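You operate a simulated robot arm through the tools that you are given. There is no shell and no other tool. Be economical: measure what you need, move in short steps, check, and stop when the job is done.

You are at the controls of a simulated robot arm. One attempt, no reset.

TASK
Gauge hose D11 from the grey stand and correct the dial to give 22.5 mm.
Fine: one press of the yellow button; the hose goes back in its socket; the press stays off, the guard shut. Set down upright: what you pick out.

Only the result counts: the job must be done as asked and must still hold three seconds after the hand-in. Knocking over, shifting, dropping, spilling or breaking anything else fails it.

THE ROBOT
A 7-joint arm with a two-finger parallel gripper, fixed in place. Base frame: the origin is at the foot of the arm, x ahead of it, y to its left, z up; the work surface is at about z = 0.92. Lengths are in m, angles in rad, forces in N, time in s.
With the tool pointing down near the work surface it reaches from about 0.28 to 0.68 m from the base axis. Its first joint turns from -1.152 to 1.152 rad. Payload 1.57 kg.
The TCP is the grasp point between the finger pads, 0.03 m short of the fingertips. In the tool frame z runs along the fingers and y along their closing line. Largest opening 0.11 m; finger width 0.024, thickness 0.012; the body of the gripper, 0.048 by 0.112 m, starts 0.078 m behind the TCP.
Orientation is that of the tool frame in the base frame, as a unit quaternion [x, y, z, w]. With the fingers straight down and closing along the base's y, the tool's x points along the base's -x, its y along +y and its z along -z.

THE INTERFACE
- The arm moves only by the tool step_arm. Its argument "deltas" is text: rows parted by semicolons, each of 7 numbers parted by spaces: the shift along the base's x, y, z in m, then the turn, a rotation vector about the base's x, y, z in rad, then the gripper command, from -1 (fully open) to 1 (shut), values between in proportion. In form: tx ty tz ax ay az jaw; .... A call has 1 to 20 rows; each row shifts and turns the commanded pose from where the row before left it. A row lasts 0.2 s, in which the tool goes at most 0.05 m and 0.15 rad; a call with a longer step from one row to the next is refused whole, and so is a gripper value outside its range. A pose out of reach is approached as far as the arm can. The call stops where the force on the tool passes 40 N (or 10 N more than at its start, if that is more) or the arm is blocked; 0.2 s more then pass. Each finger travels about 0.108 m/s and halts on what it meets, pressing with about 29 N; the grip force reading is that of the motor and also rises with nothing between the fingers. The clock runs only during rows and for 0.2 s after the last one: add rows that do not move to give the fingers time. The reply holds the time, the measured pose of the TCP, the force on the tool along the base axes, the opening and the grip force, in the units named above and with some noise, with the torque about the TCP (base axes, N m) and any sound that the robot's microphone picked up.
- Cameras (640 x 400 px; columns grow to the right, rows downward): "scene" is fixed at [0.1842, -0.447, 1.3779]; the picture's right is [0.16, -0.99, 0.00], its down [-0.80, -0.13, -0.59] and it looks along [0.58, 0.09, -0.81] (base axes); focal length 214 px, centre (320, 200). "wrist" rides on the gripper at [0.07, 0.016, -0.141] in the tool frame; the picture's right is [-0.23, 0.97, 0.00], its down [-0.86, -0.20, -0.48] and it looks along [-0.47, -0.11, 0.88] (tool axes); focal length 222 px, centre (320, 200). There is no depth. A picture from a camera that has moved, and an enlarged one, comes with that camera's place and axes in the base frame and with its lens.
- snapshot(camera): a new picture of that camera. The clock stands still meanwhile.
- zoom(camera, box): a new picture of the part [left, top, right, bottom] of that camera's present view, enlarged. The clock stands still meanwhile.
- sign_off(): hands the job in; it is judged then, once.

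Work in short steps. Places have to be worked out from the pictures, the camera data and where the tool is seen: move nearer, look again, correct. Check each grasp and each placing, and mend what went wrong. You have 120 turns and 84 pictures in all, those below and enlarged ones among them. Open the gripper and draw the arm clear of the work before you hand the job in, unless the task says otherwise; then end with one line.

The tools are called after ">>>" by a JSON object that holds its "op" and its "data". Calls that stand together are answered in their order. step_arm: Moves the arm, as the interface text tells. Its arguments: {"type":"object","properties":{"deltas":{"type":"string"}},"required":["deltas"]} The other tools are called the same way: snapshot (camera) takes a picture; zoom (camera, box) takes an enlarged picture of a part of a camera's view; sign_off () hands the job in.

At the start:

```text
time: 0.0
position: [0.3207, -0.1671, 1.2742]
tcp_rot: [0.0, 1.0, 0.0, 0.0]
force: [0.0, -0.9, 0.3]
ft_torque: [0.01, -0.02, 0.04]
opening: 0.1099
gripper_force: 0.1
```

scene: 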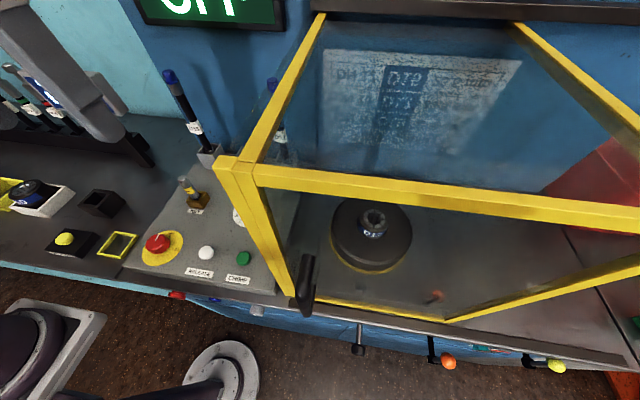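
wrist: 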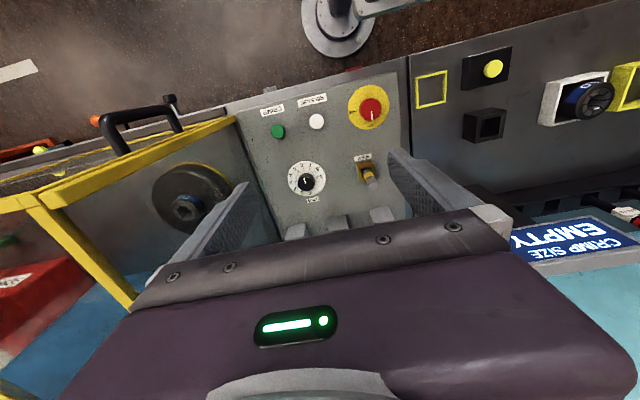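

I start by looking closely at the scene: hose stand, dial, chart, and gauge.

>>> {"op": "zoom", "data": {"camera": "scene", "box": [0, 40, 160, 270]}}

>>> {"op": "zoom", "data": {"camera": "scene", "box": [310, 40, 530, 180]}}

>>> {"op": "zoom", "data": {"camera": "scene", "box": [130, 60, 300, 300]}}

>>> {"op": "zoom", "data": {"camera": "wrist", "box": [230, 70, 420, 230]}}

>>> {"op": "zoom", "data": {"camera": "wrist", "box": [400, 30, 640, 280]}}

```text
1.74 times, centred on (80, 155) of scene
camera zoom: at [0.1842, -0.447, 1.3779], right [0.16, -0.99, 0.0], down [-0.8, -0.13, -0.59], along [0.58, 0.09, -0.81], focal length 373 px, centre (737, 278)
```

zoom: 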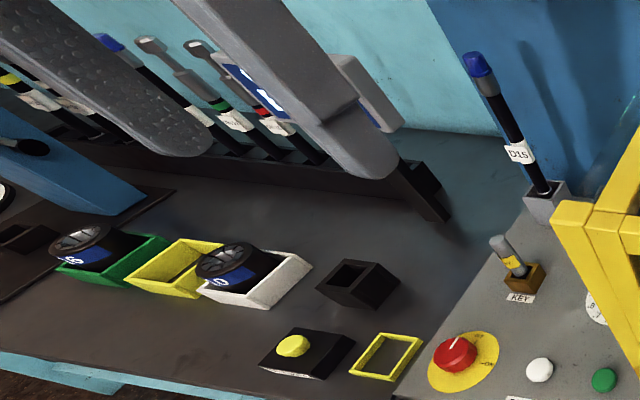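

```text
2.86 times, centred on (420, 110) of scene
camera zoom: at [0.1842, -0.447, 1.3779], right [0.16, -0.99, 0.0], down [-0.8, -0.13, -0.59], along [0.58, 0.09, -0.81], focal length 613 px, centre (34, 457)
```

zoom: 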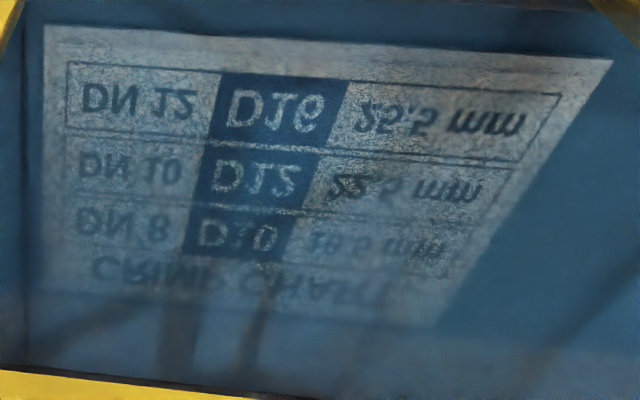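

```text
1.67 times, centred on (215, 180) of scene
camera zoom: at [0.1842, -0.447, 1.3779], right [0.16, -0.99, 0.0], down [-0.8, -0.13, -0.59], along [0.58, 0.09, -0.81], focal length 358 px, centre (495, 233)
```

zoom: 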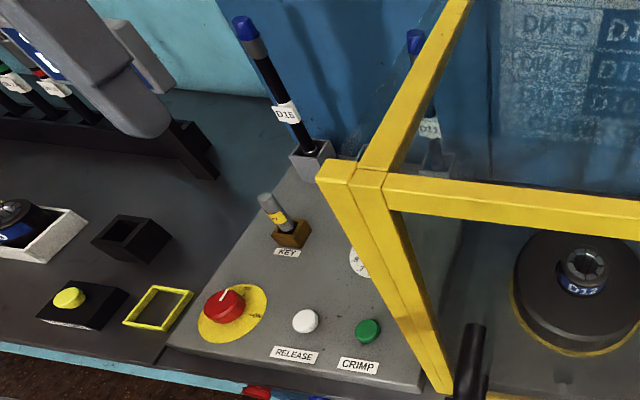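

```text
2.50 times, centred on (325, 150) of wrist
camera zoom: at [0.2495, -0.15, 1.4159], right [0.23, 0.97, 0.0], down [0.86, -0.2, 0.48], along [0.47, -0.11, -0.88], focal length 555 px, centre (308, 325)
```

zoom: 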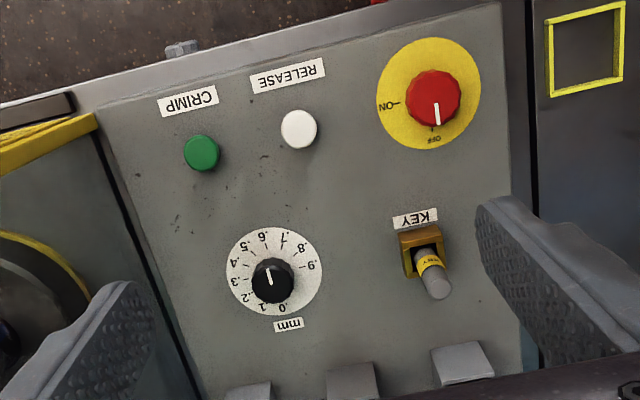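

```text
1.60 times, centred on (520, 155) of wrist
camera zoom: at [0.2495, -0.15, 1.4159], right [0.23, 0.97, 0.0], down [0.86, -0.2, 0.48], along [0.47, -0.11, -0.88], focal length 355 px, centre (0, 272)
```

zoom: 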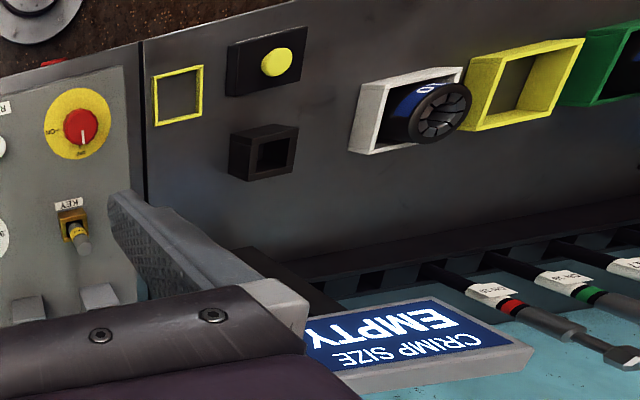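

Three grey sockets are at the back of the panel, at about y = -0.08, -0.18 and -0.28. I'll read the hose labels and the chart more closely.

>>> {"op": "zoom", "data": {"camera": "scene", "box": [155, 60, 235, 170]}}

>>> {"op": "zoom", "data": {"camera": "scene", "box": [220, 60, 310, 180]}}

>>> {"op": "zoom", "data": {"camera": "scene", "box": [40, 170, 140, 270]}}

```text
3.64 times, centred on (195, 115) of scene
camera zoom: at [0.1842, -0.447, 1.3779], right [0.16, -0.99, 0.0], down [-0.8, -0.13, -0.59], along [0.58, 0.09, -0.81], focal length 780 px, centre (774, 509)
```

zoom: 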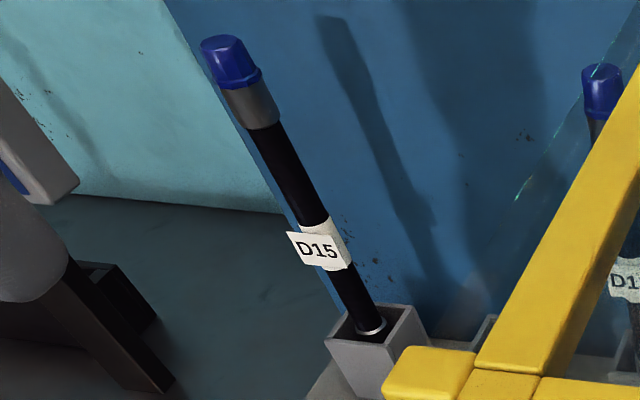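

```text
3.33 times, centred on (265, 120) of scene
camera zoom: at [0.1842, -0.447, 1.3779], right [0.16, -0.99, 0.0], down [-0.8, -0.13, -0.59], along [0.58, 0.09, -0.81], focal length 715 px, centre (503, 467)
```

zoom: 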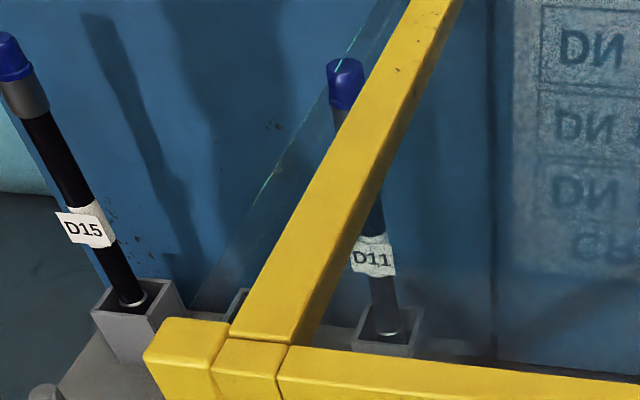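

```text
4.00 times, centred on (90, 220) of scene
camera zoom: at [0.1842, -0.447, 1.3779], right [0.16, -0.99, 0.0], down [-0.8, -0.13, -0.59], along [0.58, 0.09, -0.81], focal length 858 px, centre (1240, 120)
```

zoom: 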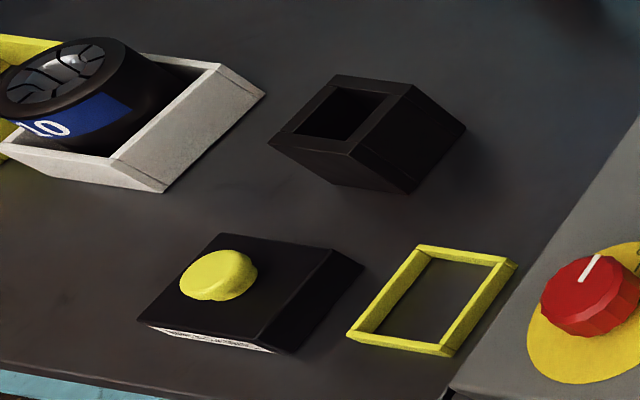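

The target is D11 at roughly (0.595, -0.286), and the fingers are hiding the gauge area in the scene view. I move the arm sideways to view the gauge and display.

>>> {"op": "step_arm", "data": {"deltas": "-0.01 0.04 0 0 0 0 -1;-0.01 0.04 0 0 0 0 -1;0 0.04 0 0 0 0 -1;0 0.04 0 0 0 0 -1;0 0.04 0 0 0 0 -1;0 0.04 0 0 0 0 -1;0 0 0 0 0 0 -1"}}

>>> {"op": "snapshot", "data": {"camera": "scene"}}

>>> {"op": "snapshot", "data": {"camera": "wrist"}}

```text
time: 1.6
position: [0.298, 0.0747, 1.2767]
tcp_rot: [0.001, 1.0, -0.001, 0.0]
force: [0.0, 0.7, 0.1]
ft_torque: [-0.02, -0.01, 0.0]
opening: 0.11
gripper_force: 0.1
```

```text
73 pictures are left
```

scene: 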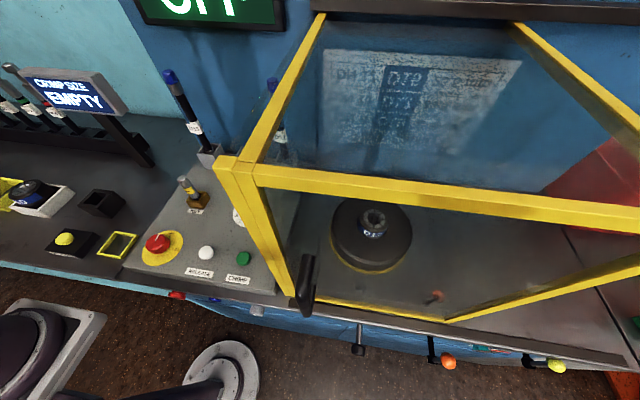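

```text
72 pictures are left
camera wrist: at [0.2281, 0.0914, 1.4175], right [0.23, 0.97, 0.0], down [0.86, -0.2, 0.48], along [0.47, -0.11, -0.88], focal length 222 px, centre (320, 200)
```

wrist: 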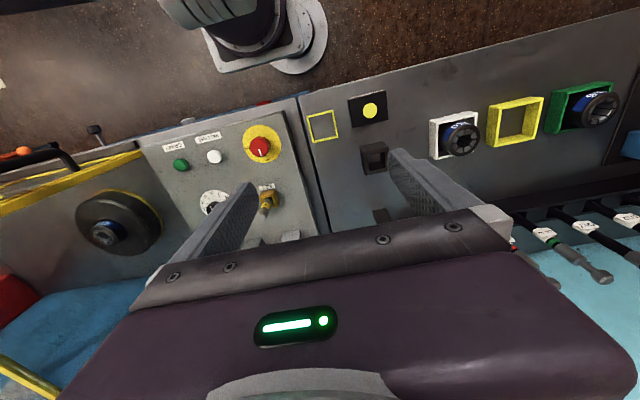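

I zoom on the gauge socket and the button's label, and on the display.

>>> {"op": "zoom", "data": {"camera": "wrist", "box": [295, 80, 415, 190]}}

>>> {"op": "zoom", "data": {"camera": "scene", "box": [0, 60, 160, 160]}}

>>> {"op": "zoom", "data": {"camera": "scene", "box": [50, 225, 110, 265]}}

```text
3.64 times, centred on (355, 135) of wrist
camera zoom: at [0.2281, 0.0914, 1.4175], right [0.23, 0.97, 0.0], down [0.86, -0.2, 0.48], along [0.47, -0.11, -0.88], focal length 808 px, centre (193, 436)
```

zoom: 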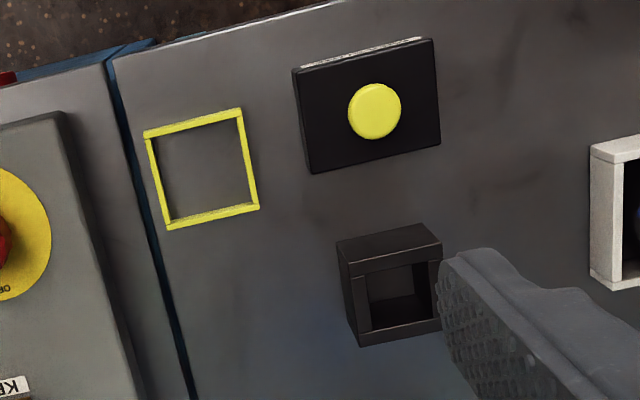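

```text
4.00 times, centred on (80, 110) of scene
camera zoom: at [0.1842, -0.447, 1.3779], right [0.16, -0.99, 0.0], down [-0.8, -0.13, -0.59], along [0.58, 0.09, -0.81], focal length 858 px, centre (1280, 560)
```

zoom: 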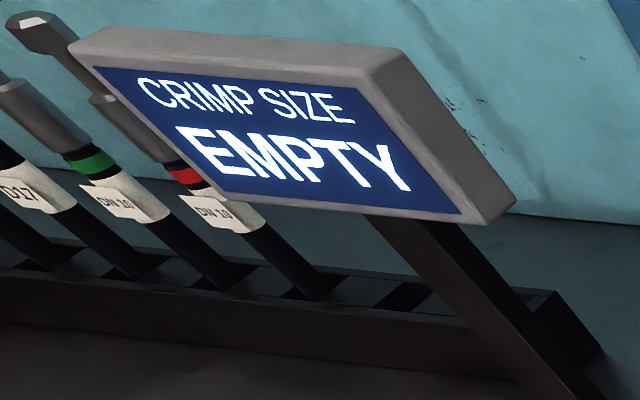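

```text
10.00 times, centred on (80, 245) of scene
camera zoom: at [0.1842, -0.447, 1.3779], right [0.16, -0.99, 0.0], down [-0.8, -0.13, -0.59], along [0.58, 0.09, -0.81], focal length 2145 px, centre (2720, -250)
```

zoom: 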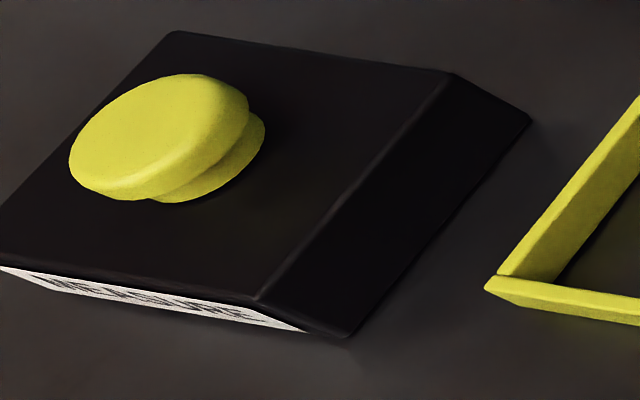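

The gauge socket (black box) centre is at about (0.403, 0.171) with its rim near z = 0.978. I now travel to above hose D11, stopping short of it for a look.

>>> {"op": "step_arm", "data": {"deltas": "0 -0.04 0.005 0 0 0 -1;0.01 -0.04 0.005 0 0 0 -1;0.02 -0.04 0.005 0 0 0 -1;0.02 -0.04 0.005 0 0 0 -1;0.02 -0.04 0.005 0 0 0 -1;0.02 -0.04 0 0 0 0 -1;0.02 -0.04 0 0 0 0 -1;0.02 -0.04 0 0 0 0 -1;0.03 -0.04 0 0 0 0 -1;0 0 0 0 0 0 -1"}}

>>> {"op": "snapshot", "data": {"camera": "wrist"}}

>>> {"op": "snapshot", "data": {"camera": "scene"}}

```text
time: 3.8
position: [0.424, -0.2364, 1.293]
tcp_rot: [-0.003, 1.0, 0.0, -0.007]
force: [0.1, -0.4, 0.3]
ft_torque: [-0.01, 0.0, 0.01]
opening: 0.1102
gripper_force: 0.1
out of reach, approached as far as the arm can: row 8, 9
```

```text
68 pictures are left
camera wrist: at [0.3561, -0.22, 1.4353], right [0.22, 0.97, 0.0], down [0.86, -0.2, 0.47], along [0.45, -0.11, -0.89], focal length 222 px, centre (320, 200)
```

wrist: 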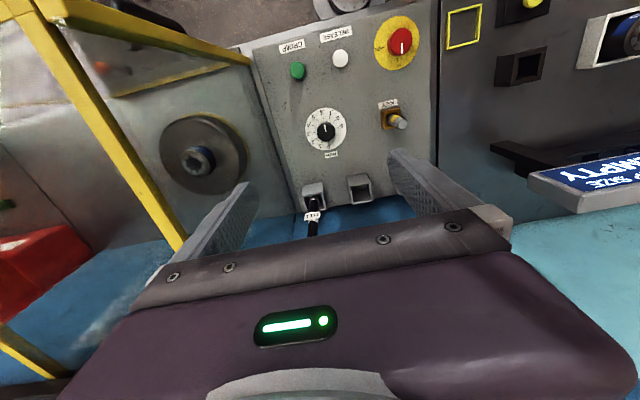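

```text
67 pictures are left
```

scene: 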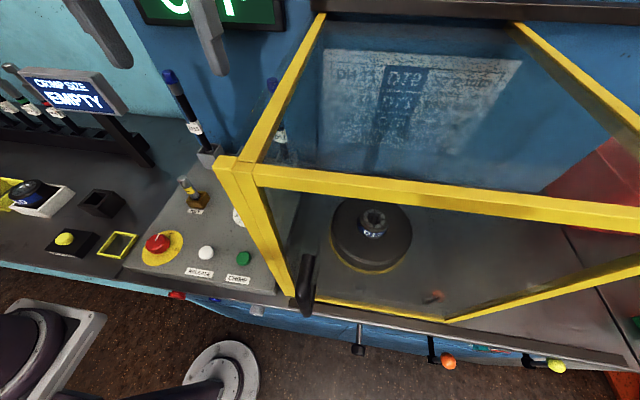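

At this height the vertical tool runs out of reach, so I will have to grip with a tilted tool. I zoom to fix the D11 hose and dial positions.

>>> {"op": "zoom", "data": {"camera": "wrist", "box": [250, 80, 410, 240]}}

>>> {"op": "zoom", "data": {"camera": "wrist", "box": [295, 100, 355, 160]}}

```text
2.50 times, centred on (330, 160) of wrist
camera zoom: at [0.3561, -0.22, 1.4353], right [0.22, 0.97, 0.0], down [0.86, -0.2, 0.47], along [0.45, -0.11, -0.89], focal length 555 px, centre (295, 300)
```

zoom: 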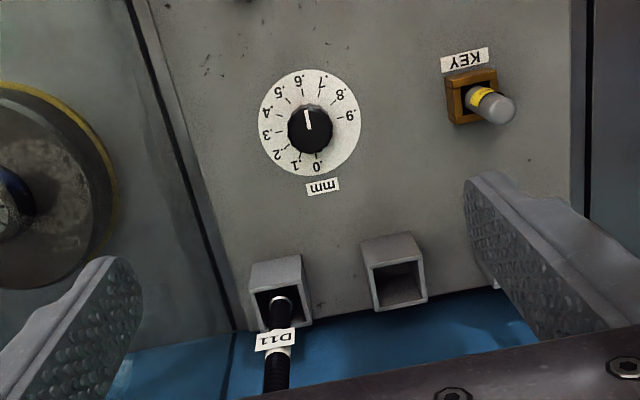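

```text
6.67 times, centred on (325, 130) of wrist
camera zoom: at [0.3561, -0.22, 1.4353], right [0.22, 0.97, 0.0], down [0.86, -0.2, 0.47], along [0.45, -0.11, -0.89], focal length 1481 px, centre (287, 667)
```

zoom: 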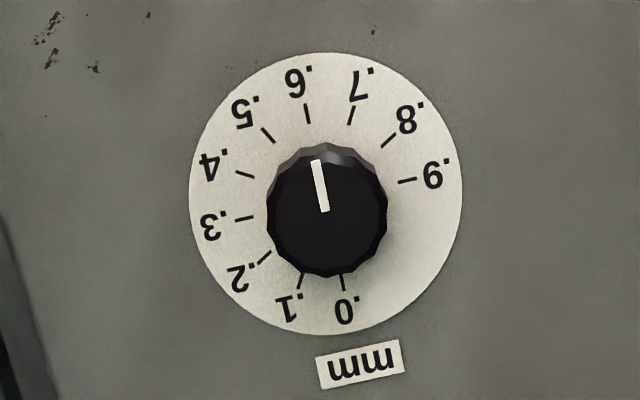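

Combining both cameras: D11 is at about (0.591, -0.289), top at z≈1.182 and socket rim at ≈0.976. The gauge is at (0.42, 0.18) with its rim at ≈0.93, and the yellow button at (0.309, 0.18, 0.916). The dial stands at .6. I tilt the tool 45° forward to get reach and lower it in front of the hose.

>>> {"op": "step_arm", "data": {"deltas": "-0.02 0 -0.01 0 -0.13 0 -1;0 0 -0.01 0 -0.13 0 -1;0 0 -0.02 0 -0.13 0 -1;0 0 -0.02 0 -0.13 0 -1;0 -0.01 -0.02 0 -0.13 0 -1;0 -0.01 -0.02 0 -0.135 0 -1;0 0 0 0 0 0 -1"}}

>>> {"op": "snapshot", "data": {"camera": "wrist"}}

```text
time: 5.4
position: [0.4067, -0.2572, 1.1936]
tcp_rot: [0.001, 0.924, 0.0, 0.383]
force: [-0.3, 0.2, -0.6]
ft_torque: [0.01, 0.03, 0.05]
opening: 0.11
gripper_force: 0.1
```

```text
64 pictures are left
camera wrist: at [0.2557, -0.2401, 1.2443], right [0.16, 0.97, 0.16], down [0.27, -0.2, 0.94], along [0.95, -0.11, -0.29], focal length 222 px, centre (320, 200)
```

wrist: 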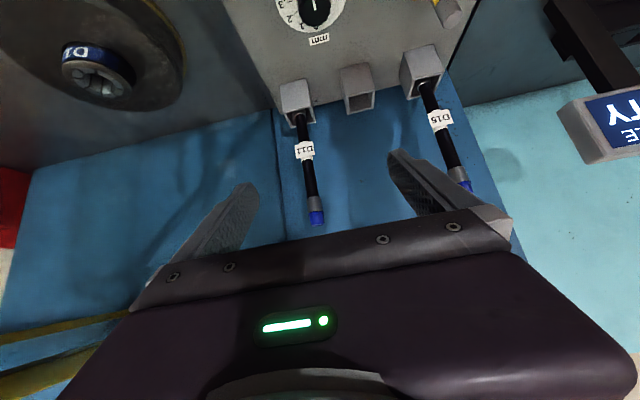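

The tilted view confirms D11 at y≈-0.289 with its top near 1.17. I line up at y=-0.289, z=1.10, short of the hose.

>>> {"op": "step_arm", "data": {"deltas": "0.01 -0.01 -0.03 0 0 0 -1;0.01 -0.01 -0.03 0 0 0 -1;0.02 -0.012 -0.034 0 0 0 -1;0.03 0 0 0 0 0 -1;0 0 0 0 0 0 -1"}}

>>> {"op": "snapshot", "data": {"camera": "wrist"}}

```text
time: 6.6
position: [0.4759, -0.2869, 1.1014]
tcp_rot: [0.0, 0.924, 0.0, 0.383]
force: [-0.4, 0.2, -0.3]
ft_torque: [0.02, -0.01, 0.0]
opening: 0.1098
gripper_force: 0.0
```

```text
63 pictures are left
camera wrist: at [0.326, -0.2711, 1.1522], right [0.16, 0.97, 0.16], down [0.27, -0.2, 0.94], along [0.95, -0.11, -0.29], focal length 222 px, centre (320, 200)
```

wrist: 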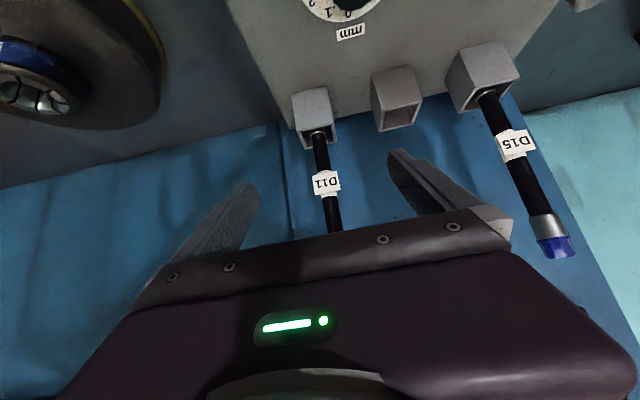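

Hose is centred between the fingers laterally. I advance to it watching forces.

>>> {"op": "step_arm", "data": {"deltas": "0.03 -0.001 0 0 0 0 -1;0.03 0 0 0 0 0 -1;0.03 0 0 0 0 0 -1;0.02 0 0 0 0 0 -1;0 0 0 0 0 0 -1"}}

>>> {"op": "snapshot", "data": {"camera": "wrist"}}

>>> {"op": "zoom", "data": {"camera": "scene", "box": [160, 50, 320, 180]}}

```text
time: 7.8
position: [0.5838, -0.2906, 1.1006]
tcp_rot: [0.0, 0.924, 0.0, 0.383]
force: [-1.1, 3.7, 0.3]
ft_torque: [-0.2, -0.02, -0.28]
opening: 0.1067
gripper_force: 0.2
```

```text
62 pictures are left
camera wrist: at [0.4351, -0.274, 1.1508], right [0.16, 0.97, 0.16], down [0.27, -0.2, 0.94], along [0.95, -0.11, -0.29], focal length 222 px, centre (320, 200)
```

wrist: 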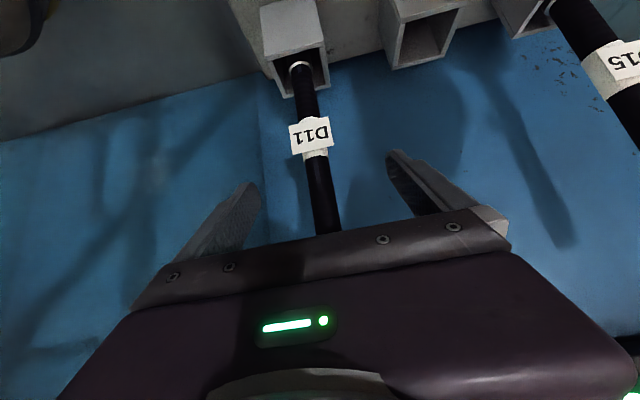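

```text
3.08 times, centred on (240, 115) of scene
camera zoom: at [0.1842, -0.4469, 1.3779], right [0.16, -0.99, 0.0], down [-0.8, -0.13, -0.59], along [0.58, 0.09, -0.81], focal length 660 px, centre (566, 462)
```

zoom: 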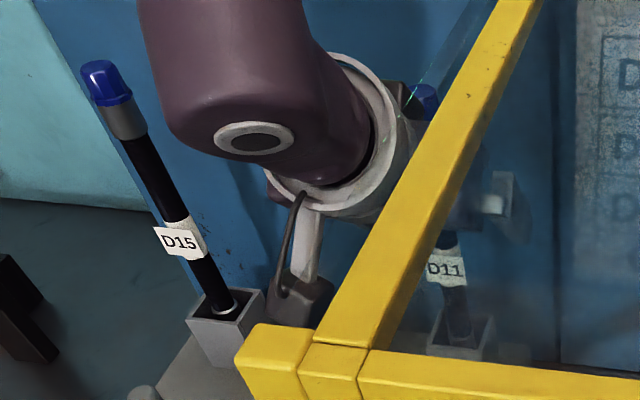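

A finger brushes something on the -y side (3.7 N), so I narrow the jaws first, with the hose centred between them.

>>> {"op": "step_arm", "data": {"deltas": "0 0 0 0 0 0 -0.6;0 0 0 0 0 0 -0.2;0 0 0 0 0 0 0.1"}}

>>> {"op": "snapshot", "data": {"camera": "wrist"}}

```text
time: 8.6
position: [0.5844, -0.2902, 1.0996]
tcp_rot: [0.0, 0.924, 0.0, 0.383]
force: [-0.3, -0.1, 0.9]
ft_torque: [-0.05, 0.0, 0.0]
opening: 0.0494
gripper_force: 0.0
```

```text
60 pictures are left
camera wrist: at [0.4347, -0.2742, 1.1508], right [0.16, 0.97, 0.16], down [0.27, -0.2, 0.94], along [0.95, -0.11, -0.29], focal length 222 px, centre (320, 200)
```

wrist: 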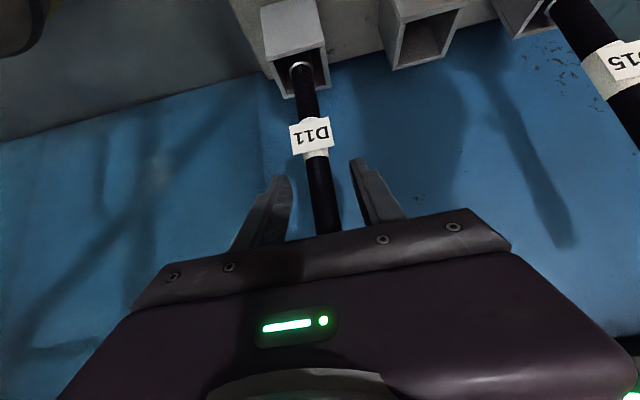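

Contact gone and the hose is centred. Closing on it.

>>> {"op": "step_arm", "data": {"deltas": "0 0 0 0 0 0 0.4;0 0 0 0 0 0 0.6;0 0 0 0 0 0 1;0 0 0 0 0 0 1"}}

>>> {"op": "zoom", "data": {"camera": "wrist", "box": [220, 20, 420, 250]}}

```text
time: 9.6
position: [0.585, -0.2911, 1.1002]
tcp_rot: [0.0, 0.924, 0.0, 0.383]
force: [0.9, 0.9, 0.0]
ft_torque: [-0.76, -0.06, -0.13]
opening: 0.0172
gripper_force: 29.1
```

```text
1.74 times, centred on (320, 135) of wrist
camera zoom: at [0.4347, -0.2742, 1.1508], right [0.16, 0.97, 0.16], down [0.27, -0.2, 0.94], along [0.95, -0.11, -0.29], focal length 386 px, centre (320, 313)
```

zoom: 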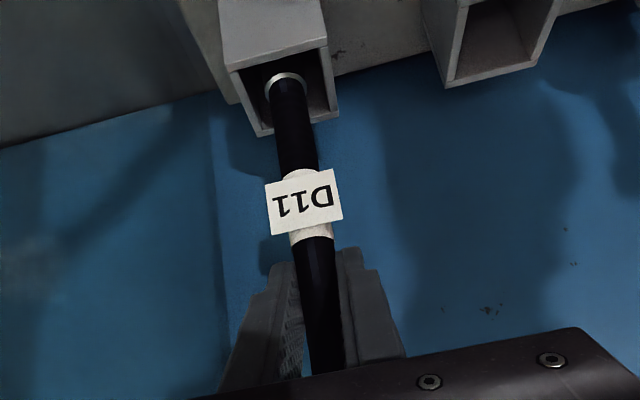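

Held at 17 mm. Lift straight up in small steps.

>>> {"op": "step_arm", "data": {"deltas": "0 0 0.02 0 0 0 1;0 0 0.02 0 0 0 1;0 0 0.02 0 0 0 1;0 0 0.02 0 0 0 1;0 0 0 0 0 0 1"}}

>>> {"op": "zoom", "data": {"camera": "wrist", "box": [220, 0, 420, 230]}}

```text
time: 10.8
position: [0.5864, -0.289, 1.1796]
tcp_rot: [0.0, 0.924, 0.0, 0.383]
force: [0.2, 0.0, -4.5]
ft_torque: [-0.83, -0.03, -0.25]
opening: 0.0172
gripper_force: 29.4
```

```text
1.74 times, centred on (320, 115) of wrist
camera zoom: at [0.4349, -0.2724, 1.2311], right [0.16, 0.97, 0.16], down [0.27, -0.2, 0.94], along [0.95, -0.11, -0.29], focal length 386 px, centre (320, 348)
```

zoom: 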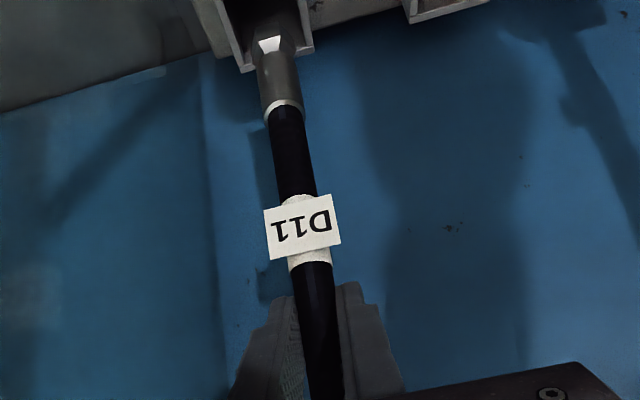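

Ferrule is emerging with the tip near the rim; lift another 6 cm.

>>> {"op": "step_arm", "data": {"deltas": "0 0 0.02 0 0 0 1;0 0 0.02 0 0 0 1;-0.005 0 0.02 0 0 0 1;0 0 0 0 0 0 1"}}

>>> {"op": "snapshot", "data": {"camera": "wrist"}}

>>> {"op": "snapshot", "data": {"camera": "scene"}}

```text
time: 11.8
position: [0.5792, -0.2895, 1.2414]
tcp_rot: [0.0, 0.924, 0.0, 0.383]
force: [0.1, 0.6, -3.9]
ft_torque: [-0.83, 0.03, -0.23]
opening: 0.0175
gripper_force: 29.3
```

```text
57 pictures are left
camera wrist: at [0.4296, -0.2729, 1.2921], right [0.16, 0.97, 0.16], down [0.27, -0.2, 0.94], along [0.95, -0.11, -0.29], focal length 222 px, centre (320, 200)
```

wrist: 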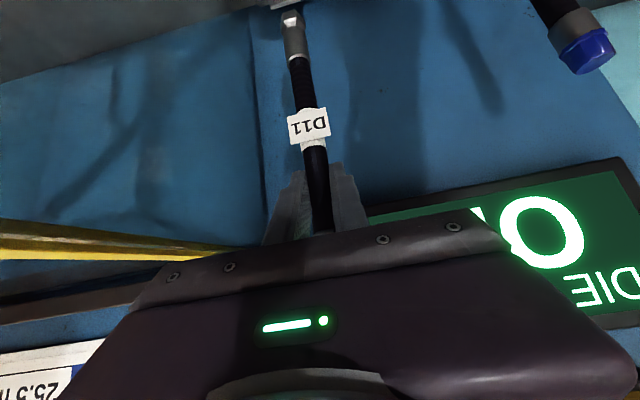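

```text
56 pictures are left
```

scene: 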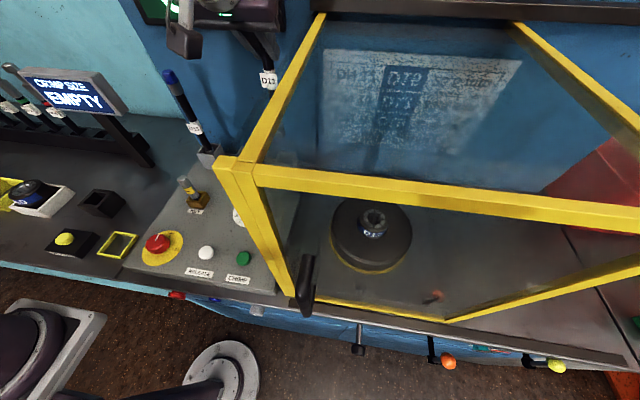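

Hose is out (bottom about 0.20 m below the TCP). I retract to x≈0.42, then sweep to the gauge at safe height.

>>> {"op": "step_arm", "data": {"deltas": "-0.04 0 0 0 0 0 1;-0.04 0 0 0 0 0 1;-0.04 0 0 0 0 0 1;-0.04 0 0 0 0 0 1;0 0.04 0 0 0 0 1;0 0.04 0 0 0 0 1;0 0.04 0 0 0 0 1;0 0.04 0 0 0 0 1;0 0.04 0 0 0 0 1;0 0.04 0 0 0 0 1;0 0.04 0 0 0 0 1;0 0.04 0 0 0 0 1;0 0.04 0 0 0 0 1;0 0.04 0 0 0 0 1;0 0.03 0 0 0 0 1;0 0 0 0 0 0 1"}}

>>> {"op": "snapshot", "data": {"camera": "scene"}}

>>> {"op": "snapshot", "data": {"camera": "wrist"}}

```text
time: 15.2
position: [0.4218, 0.1379, 1.2405]
tcp_rot: [0.001, 0.924, 0.0, 0.383]
force: [-0.3, 0.0, -3.3]
ft_torque: [-0.21, 0.04, -0.03]
opening: 0.018
gripper_force: 28.8
```

```text
55 pictures are left
```

scene: 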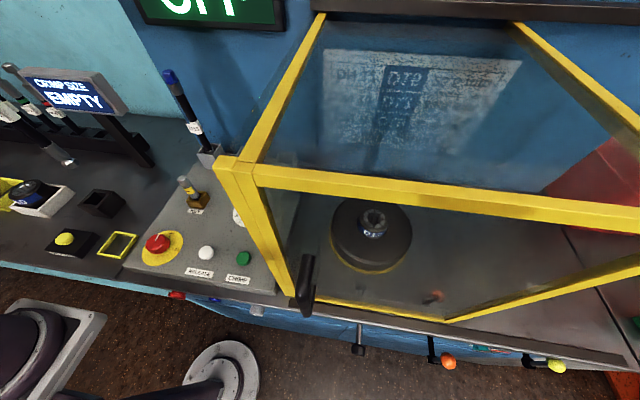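

```text
54 pictures are left
camera wrist: at [0.2712, 0.1547, 1.2919], right [0.16, 0.97, 0.16], down [0.27, -0.2, 0.94], along [0.95, -0.11, -0.29], focal length 222 px, centre (320, 200)
```

wrist: 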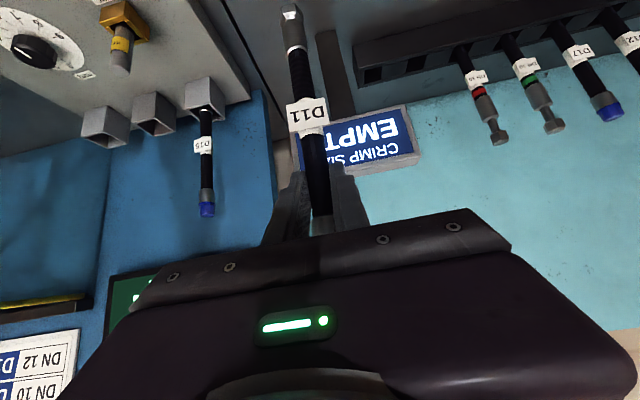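

Torque about x dropped while travelling, so I check whether the hose has turned or slipped in the grip.

>>> {"op": "zoom", "data": {"camera": "wrist", "box": [220, 0, 420, 240]}}

>>> {"op": "zoom", "data": {"camera": "scene", "box": [0, 80, 140, 240]}}

```text
1.67 times, centred on (320, 120) of wrist
camera zoom: at [0.2712, 0.1547, 1.2919], right [0.16, 0.97, 0.16], down [0.27, -0.2, 0.94], along [0.95, -0.11, -0.29], focal length 370 px, centre (320, 333)
```

zoom: 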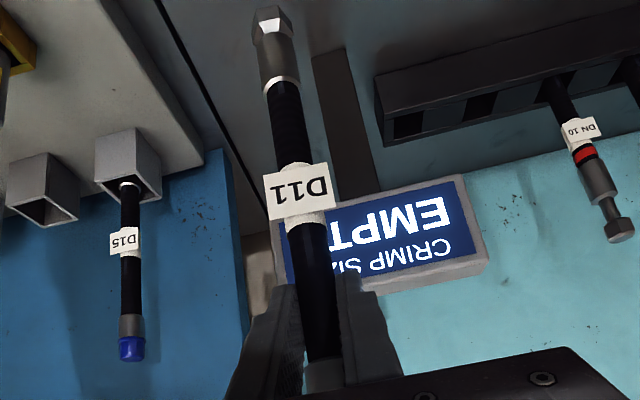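

```text
2.50 times, centred on (70, 160) of scene
camera zoom: at [0.1843, -0.4469, 1.3779], right [0.16, -0.99, 0.0], down [-0.8, -0.13, -0.59], along [0.58, 0.09, -0.81], focal length 536 px, centre (945, 300)
```

zoom: 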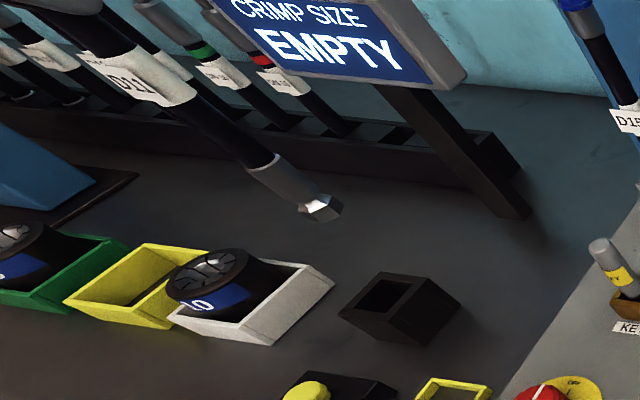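

Hose slipped down about 1 cm but hangs upright; its bottom is near (0.429, 0.138, 1.046). I move over the gauge and lower until just above its rim, then compare in the scene view.

>>> {"op": "step_arm", "data": {"deltas": "-0.006 0.02 0 0 0 0 1;-0.006 0.018 0 0 0 0 1;0 0 -0.025 0 0 0 1;0 0 -0.025 0 0 0 1;0 0 -0.025 0 0 0 1;0 0 -0.01 0 0 0 1;0 0 0 0 0 0 1"}}

>>> {"op": "zoom", "data": {"camera": "scene", "box": [50, 130, 150, 230]}}

>>> {"op": "snapshot", "data": {"camera": "wrist"}}

```text
time: 16.8
position: [0.408, 0.1764, 1.1532]
tcp_rot: [0.0, 0.924, 0.0, 0.383]
force: [1.2, 0.3, -3.3]
ft_torque: [0.1, 0.05, 0.03]
opening: 0.0177
gripper_force: 28.7
```

```text
4.00 times, centred on (100, 180) of scene
camera zoom: at [0.1843, -0.447, 1.3779], right [0.16, -0.99, 0.0], down [-0.8, -0.13, -0.59], along [0.58, 0.09, -0.81], focal length 858 px, centre (1200, 280)
```

zoom: 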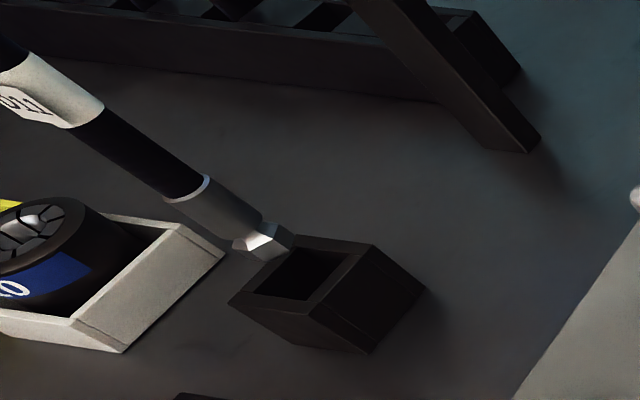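

```text
50 pictures are left
camera wrist: at [0.2576, 0.193, 1.2048], right [0.16, 0.97, 0.16], down [0.27, -0.2, 0.94], along [0.95, -0.11, -0.29], focal length 222 px, centre (320, 200)
```

wrist: 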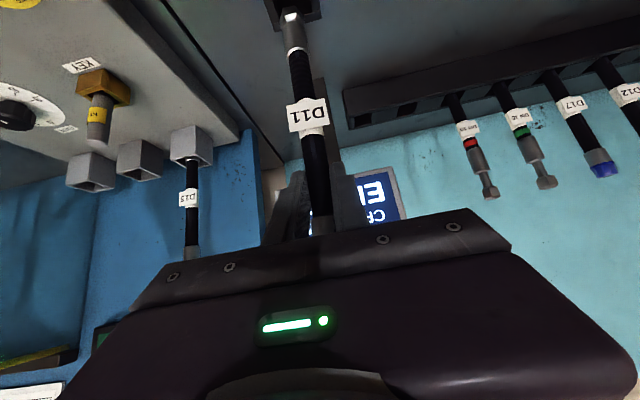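

The tip is near the opening; I zoom the wrist view at the tip for the other direction.

>>> {"op": "zoom", "data": {"camera": "wrist", "box": [240, 0, 340, 60]}}

```text
6.40 times, centred on (290, 30) of wrist
camera zoom: at [0.2576, 0.193, 1.2048], right [0.16, 0.97, 0.16], down [0.27, -0.2, 0.94], along [0.95, -0.11, -0.29], focal length 1422 px, centre (512, 1288)
```

zoom: 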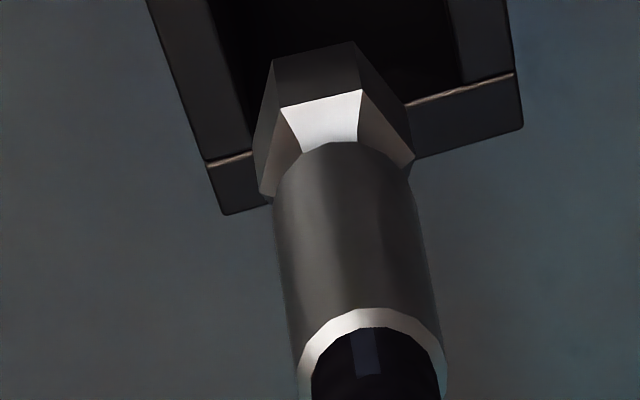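

Wrist view puts the box centre at about (0.416, 0.180) and the hose tip at about (0.415, 0.1795), so alignment is good. I shift 3 mm back in x and lower slowly.

>>> {"op": "step_arm", "data": {"deltas": "-0.003 0.001 -0.01 0 0 0 1;0 0 -0.01 0 0 0 1;0 0 -0.01 0 0 0 1;0 0 0 0 0 0 1"}}

>>> {"op": "zoom", "data": {"camera": "scene", "box": [50, 130, 150, 230]}}

>>> {"op": "zoom", "data": {"camera": "wrist", "box": [240, 0, 340, 60]}}

```text
time: 17.8
position: [0.406, 0.1792, 1.1245]
tcp_rot: [0.001, 0.924, 0.0, 0.383]
force: [0.1, 0.6, -4.2]
ft_torque: [0.14, 0.03, 0.03]
opening: 0.0182
gripper_force: 29.2
```

```text
4.00 times, centred on (100, 180) of scene
camera zoom: at [0.1843, -0.4469, 1.3779], right [0.16, -0.99, 0.0], down [-0.8, -0.13, -0.59], along [0.58, 0.09, -0.81], focal length 858 px, centre (1200, 280)
```

zoom: 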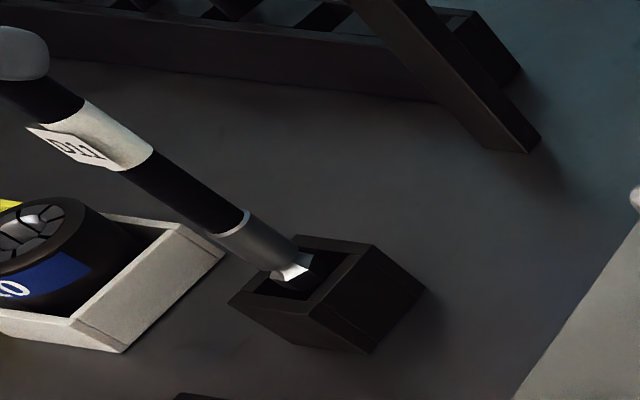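

```text
6.40 times, centred on (290, 30) of wrist
camera zoom: at [0.2551, 0.1954, 1.175], right [0.16, 0.97, 0.16], down [0.27, -0.2, 0.94], along [0.95, -0.11, -0.29], focal length 1422 px, centre (512, 1288)
```

zoom: 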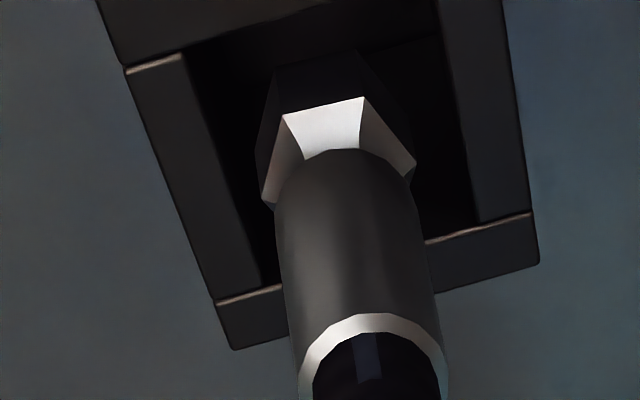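

The nut is entering centred. Continue down gently until it seats.

>>> {"op": "step_arm", "data": {"deltas": "0 0 -0.01 0 0 0 1;0 0 -0.01 0 0 0 1;0 0 -0.006 0 0 0 1;0 0 0 0 0 0 1"}}

>>> {"op": "zoom", "data": {"camera": "scene", "box": [50, 130, 150, 230]}}

```text
time: 18.8
position: [0.4036, 0.1794, 1.098]
tcp_rot: [-0.001, 0.924, 0.0, 0.382]
force: [-0.1, 1.0, -3.1]
ft_torque: [0.16, 0.05, 0.01]
opening: 0.0179
gripper_force: 28.8
```

```text
4.00 times, centred on (100, 180) of scene
camera zoom: at [0.1843, -0.4469, 1.3779], right [0.16, -0.99, 0.0], down [-0.8, -0.13, -0.59], along [0.58, 0.09, -0.81], focal length 858 px, centre (1200, 280)
```

zoom: 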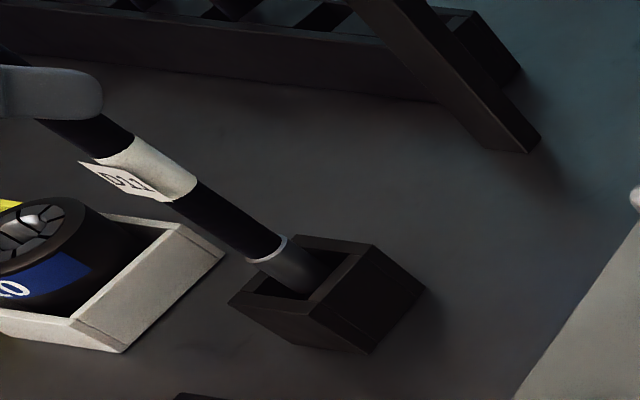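

No contact yet; continue with small steps.

>>> {"op": "step_arm", "data": {"deltas": "0 0 -0.005 0 0 0 1;0 0 -0.005 0 0 0 1;0 0 0 0 0 0 1"}}

```text
time: 19.6
position: [0.4052, 0.1794, 1.0887]
tcp_rot: [0.0, 0.924, 0.0, 0.383]
force: [-0.5, -0.4, -3.4]
ft_torque: [-0.06, 0.06, 0.0]
opening: 0.0181
gripper_force: 28.6
```

>>> {"op": "step_arm", "data": {"deltas": "0 0 -0.004 0 0 0 1;0 0 -0.004 0 0 0 1;0 0 0 0 0 0 1"}}

>>> {"op": "zoom", "data": {"camera": "scene", "box": [0, 60, 150, 230]}}

```text
time: 20.4
position: [0.4057, 0.1791, 1.0814]
tcp_rot: [0.0, 0.924, 0.0, 0.382]
force: [0.4, 0.2, -3.9]
ft_torque: [0.17, 0.02, -0.01]
opening: 0.0181
gripper_force: 29.0
```

```text
2.35 times, centred on (75, 145) of scene
camera zoom: at [0.1843, -0.447, 1.3779], right [0.16, -0.99, 0.0], down [-0.8, -0.13, -0.59], along [0.58, 0.09, -0.81], focal length 505 px, centre (896, 329)
```

zoom: 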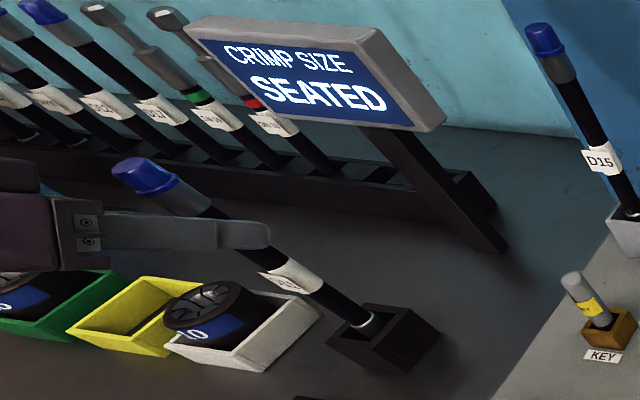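

Display says SEATED. I go down a few mm more until it rests, then release.

>>> {"op": "step_arm", "data": {"deltas": "0 0 -0.003 0 0 0 1;0 0 -0.003 0 0 0 1;0 0 0 0 0 0 1"}}

```text
time: 21.0
position: [0.4089, 0.1793, 1.0775]
tcp_rot: [-0.001, 0.922, 0.002, 0.387]
force: [-0.1, -5.0, 6.7]
ft_torque: [-0.92, 0.05, -0.04]
opening: 0.0182
gripper_force: 28.8
stopped in row 2: the force on the tool passed its limit at 41 N (the readings are from after the stop); the commanded pose is now the measured one
```

It is resting on the floor. Open partly and check the hose stays standing.

>>> {"op": "step_arm", "data": {"deltas": "0 0 0.001 0 0 0 0.6;0 0 0 0 0 0 0.4;0 0 0 0 0 0 0.2;0 0 0 0 0 0 0.2"}}

>>> {"op": "zoom", "data": {"camera": "wrist", "box": [200, 0, 440, 240]}}

>>> {"op": "zoom", "data": {"camera": "scene", "box": [0, 60, 150, 230]}}

```text
time: 22.0
position: [0.4087, 0.1795, 1.0801]
tcp_rot: [0.0, 0.922, 0.002, 0.388]
force: [0.8, 0.4, -0.9]
ft_torque: [0.0, 0.01, -0.02]
opening: 0.0443
gripper_force: 0.1
```

```text
1.67 times, centred on (320, 120) of wrist
camera zoom: at [0.2578, 0.1957, 1.1291], right [0.16, 0.97, 0.17], down [0.26, -0.2, 0.94], along [0.95, -0.11, -0.28], focal length 370 px, centre (320, 333)
```

zoom: 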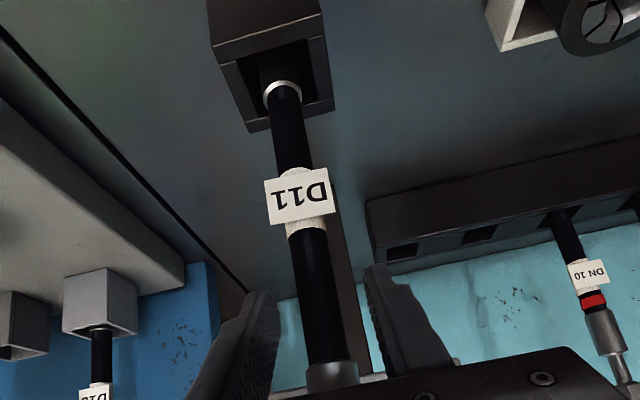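

```text
2.35 times, centred on (75, 145) of scene
camera zoom: at [0.1842, -0.447, 1.3779], right [0.16, -0.99, 0.0], down [-0.8, -0.13, -0.59], along [0.58, 0.09, -0.81], focal length 505 px, centre (896, 329)
```

zoom: 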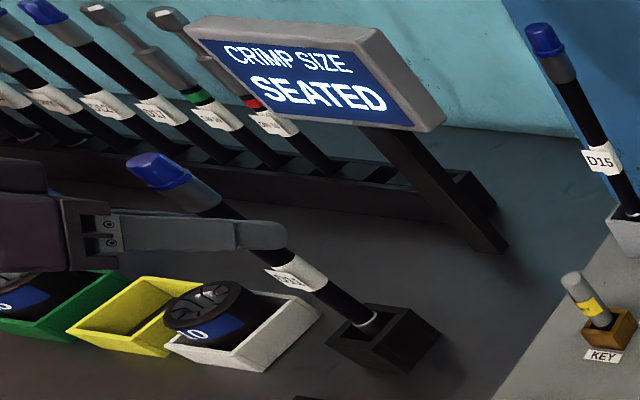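

Stable. Retreat straight back in -x, then raise and go toward the button.

>>> {"op": "step_arm", "data": {"deltas": "-0.025 0 0 0 0 0 0.2;-0.025 0 0 0 0 0 0.2;-0.025 0 0 0 0 0 0.2;-0.025 0 0.01 0 0 0 0.2;0 0 0.04 0 0 0 0.2;0 0 0 0 0 0 0.2"}}

>>> {"op": "snapshot", "data": {"camera": "wrist"}}

```text
time: 23.4
position: [0.3068, 0.1791, 1.1279]
tcp_rot: [-0.001, 0.922, 0.003, 0.387]
force: [-0.5, 0.7, 0.6]
ft_torque: [0.0, 0.01, -0.02]
opening: 0.0438
gripper_force: 0.0
```

```text
42 pictures are left
camera wrist: at [0.1564, 0.1951, 1.1784], right [0.16, 0.97, 0.17], down [0.26, -0.2, 0.94], along [0.95, -0.11, -0.28], focal length 222 px, centre (320, 200)
```

wrist: 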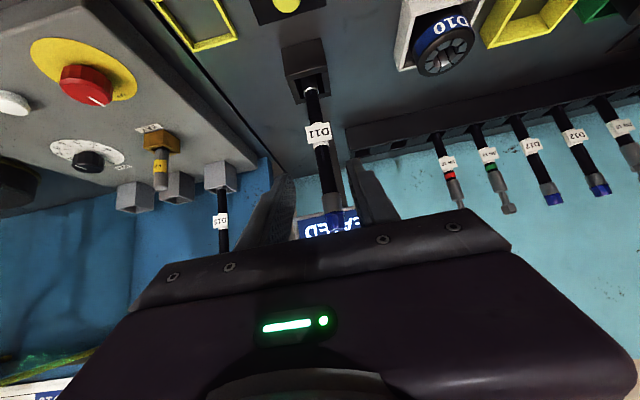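

Gauge holding, hose stands alone. I close the jaws and bring the tool nearly vertical above the yellow button at about (0.309, 0.180).

>>> {"op": "step_arm", "data": {"deltas": "0 0 0 0 0.12 0 1;0 0 0 0 0.12 0 1;0 0 0 0 0.12 0 1;0 0 0 0 0.12 0 1;0 0 0 0 0.12 0 1;0 0 -0.04 0 0 0 1;0 0 -0.04 0 0 0 1;0 0 -0.03 0 0 0 1;0 0 0 0 0 0 1"}}

>>> {"op": "snapshot", "data": {"camera": "wrist"}}

>>> {"op": "zoom", "data": {"camera": "scene", "box": [10, 140, 150, 280]}}

```text
time: 25.4
position: [0.307, 0.1795, 1.0394]
tcp_rot: [0.001, 0.995, 0.002, 0.098]
force: [0.8, -0.3, 0.1]
ft_torque: [0.03, 0.02, 0.02]
opening: 0.0
gripper_force: 21.1
out of reach, approached as far as the arm can: row 8
```

```text
41 pictures are left
camera wrist: at [0.2111, 0.1952, 1.1648], right [0.22, 0.97, 0.05], down [0.75, -0.2, 0.64], along [0.63, -0.1, -0.77], focal length 222 px, centre (320, 200)
```

wrist: 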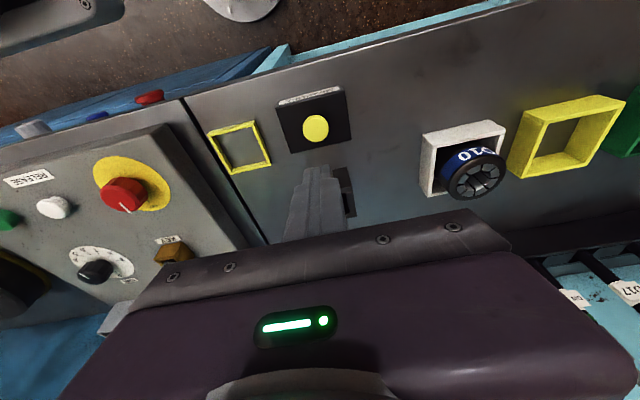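

```text
2.86 times, centred on (80, 210) of scene
camera zoom: at [0.1842, -0.447, 1.3779], right [0.16, -0.99, 0.0], down [-0.8, -0.13, -0.59], along [0.58, 0.09, -0.81], focal length 613 px, centre (1006, 171)
```

zoom: 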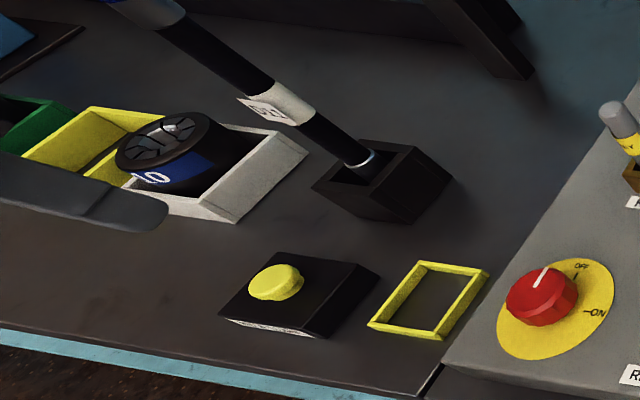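

Button confirmed at (0.308, 0.182). I straighten the tool to vertical so it can reach lower.

>>> {"op": "step_arm", "data": {"deltas": "0 0.002 0 0 0.1 0 1;0 0 0 0 0.096 0 1;0 0 -0.025 0 0 0 1;0 0 -0.025 0 0 0 1;0 0 0 0 0 0 1"}}

>>> {"op": "snapshot", "data": {"camera": "wrist"}}

```text
time: 26.6
position: [0.2807, 0.1646, 1.0327]
tcp_rot: [0.001, 0.999, 0.001, 0.048]
force: [0.1, -0.1, -0.2]
ft_torque: [0.0, -0.02, 0.04]
opening: 0.0
gripper_force: 21.4
out of reach, approached as far as the arm can: row 1, 2, 4
```

```text
39 pictures are left
camera wrist: at [0.1977, 0.1805, 1.1665], right [0.23, 0.97, 0.03], down [0.81, -0.2, 0.56], along [0.55, -0.11, -0.83], focal length 222 px, centre (320, 200)
```

wrist: 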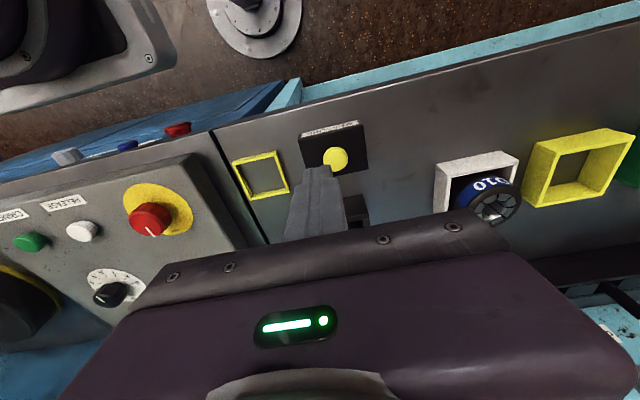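

The arm seems caught in an awkward configuration. I raise it, finish straightening and come down again.

>>> {"op": "step_arm", "data": {"deltas": "0 0 0.04 0 0 0 1;0 0 0.04 0 0 0 1;0.01 0.005 0.04 0 0.096 0 1;0.01 0.005 0.03 0 0 0 1;0.006 0.006 0 0 0 0 1;0 0 0 0 0 0 1"}}

```text
time: 28.0
position: [0.307, 0.1806, 1.1855]
tcp_rot: [0.001, 1.0, 0.002, 0.0]
force: [0.2, 0.3, 0.2]
ft_torque: [-0.01, 0.02, 0.03]
opening: 0.0001
gripper_force: 20.4
```

>>> {"op": "step_arm", "data": {"deltas": "0 0 -0.04 0 0 0 1;0 0 -0.04 0 0 0 1;0 0 -0.03 0 0 0 1;0 0 -0.03 0 0 0 1;0 0 0 0 0 0 1"}}

```text
time: 29.2
position: [0.3063, 0.1795, 1.0463]
tcp_rot: [0.001, 1.0, 0.002, -0.001]
force: [0.1, 0.9, -0.9]
ft_torque: [-0.02, -0.03, -0.01]
opening: 0.0004
gripper_force: 21.2
```

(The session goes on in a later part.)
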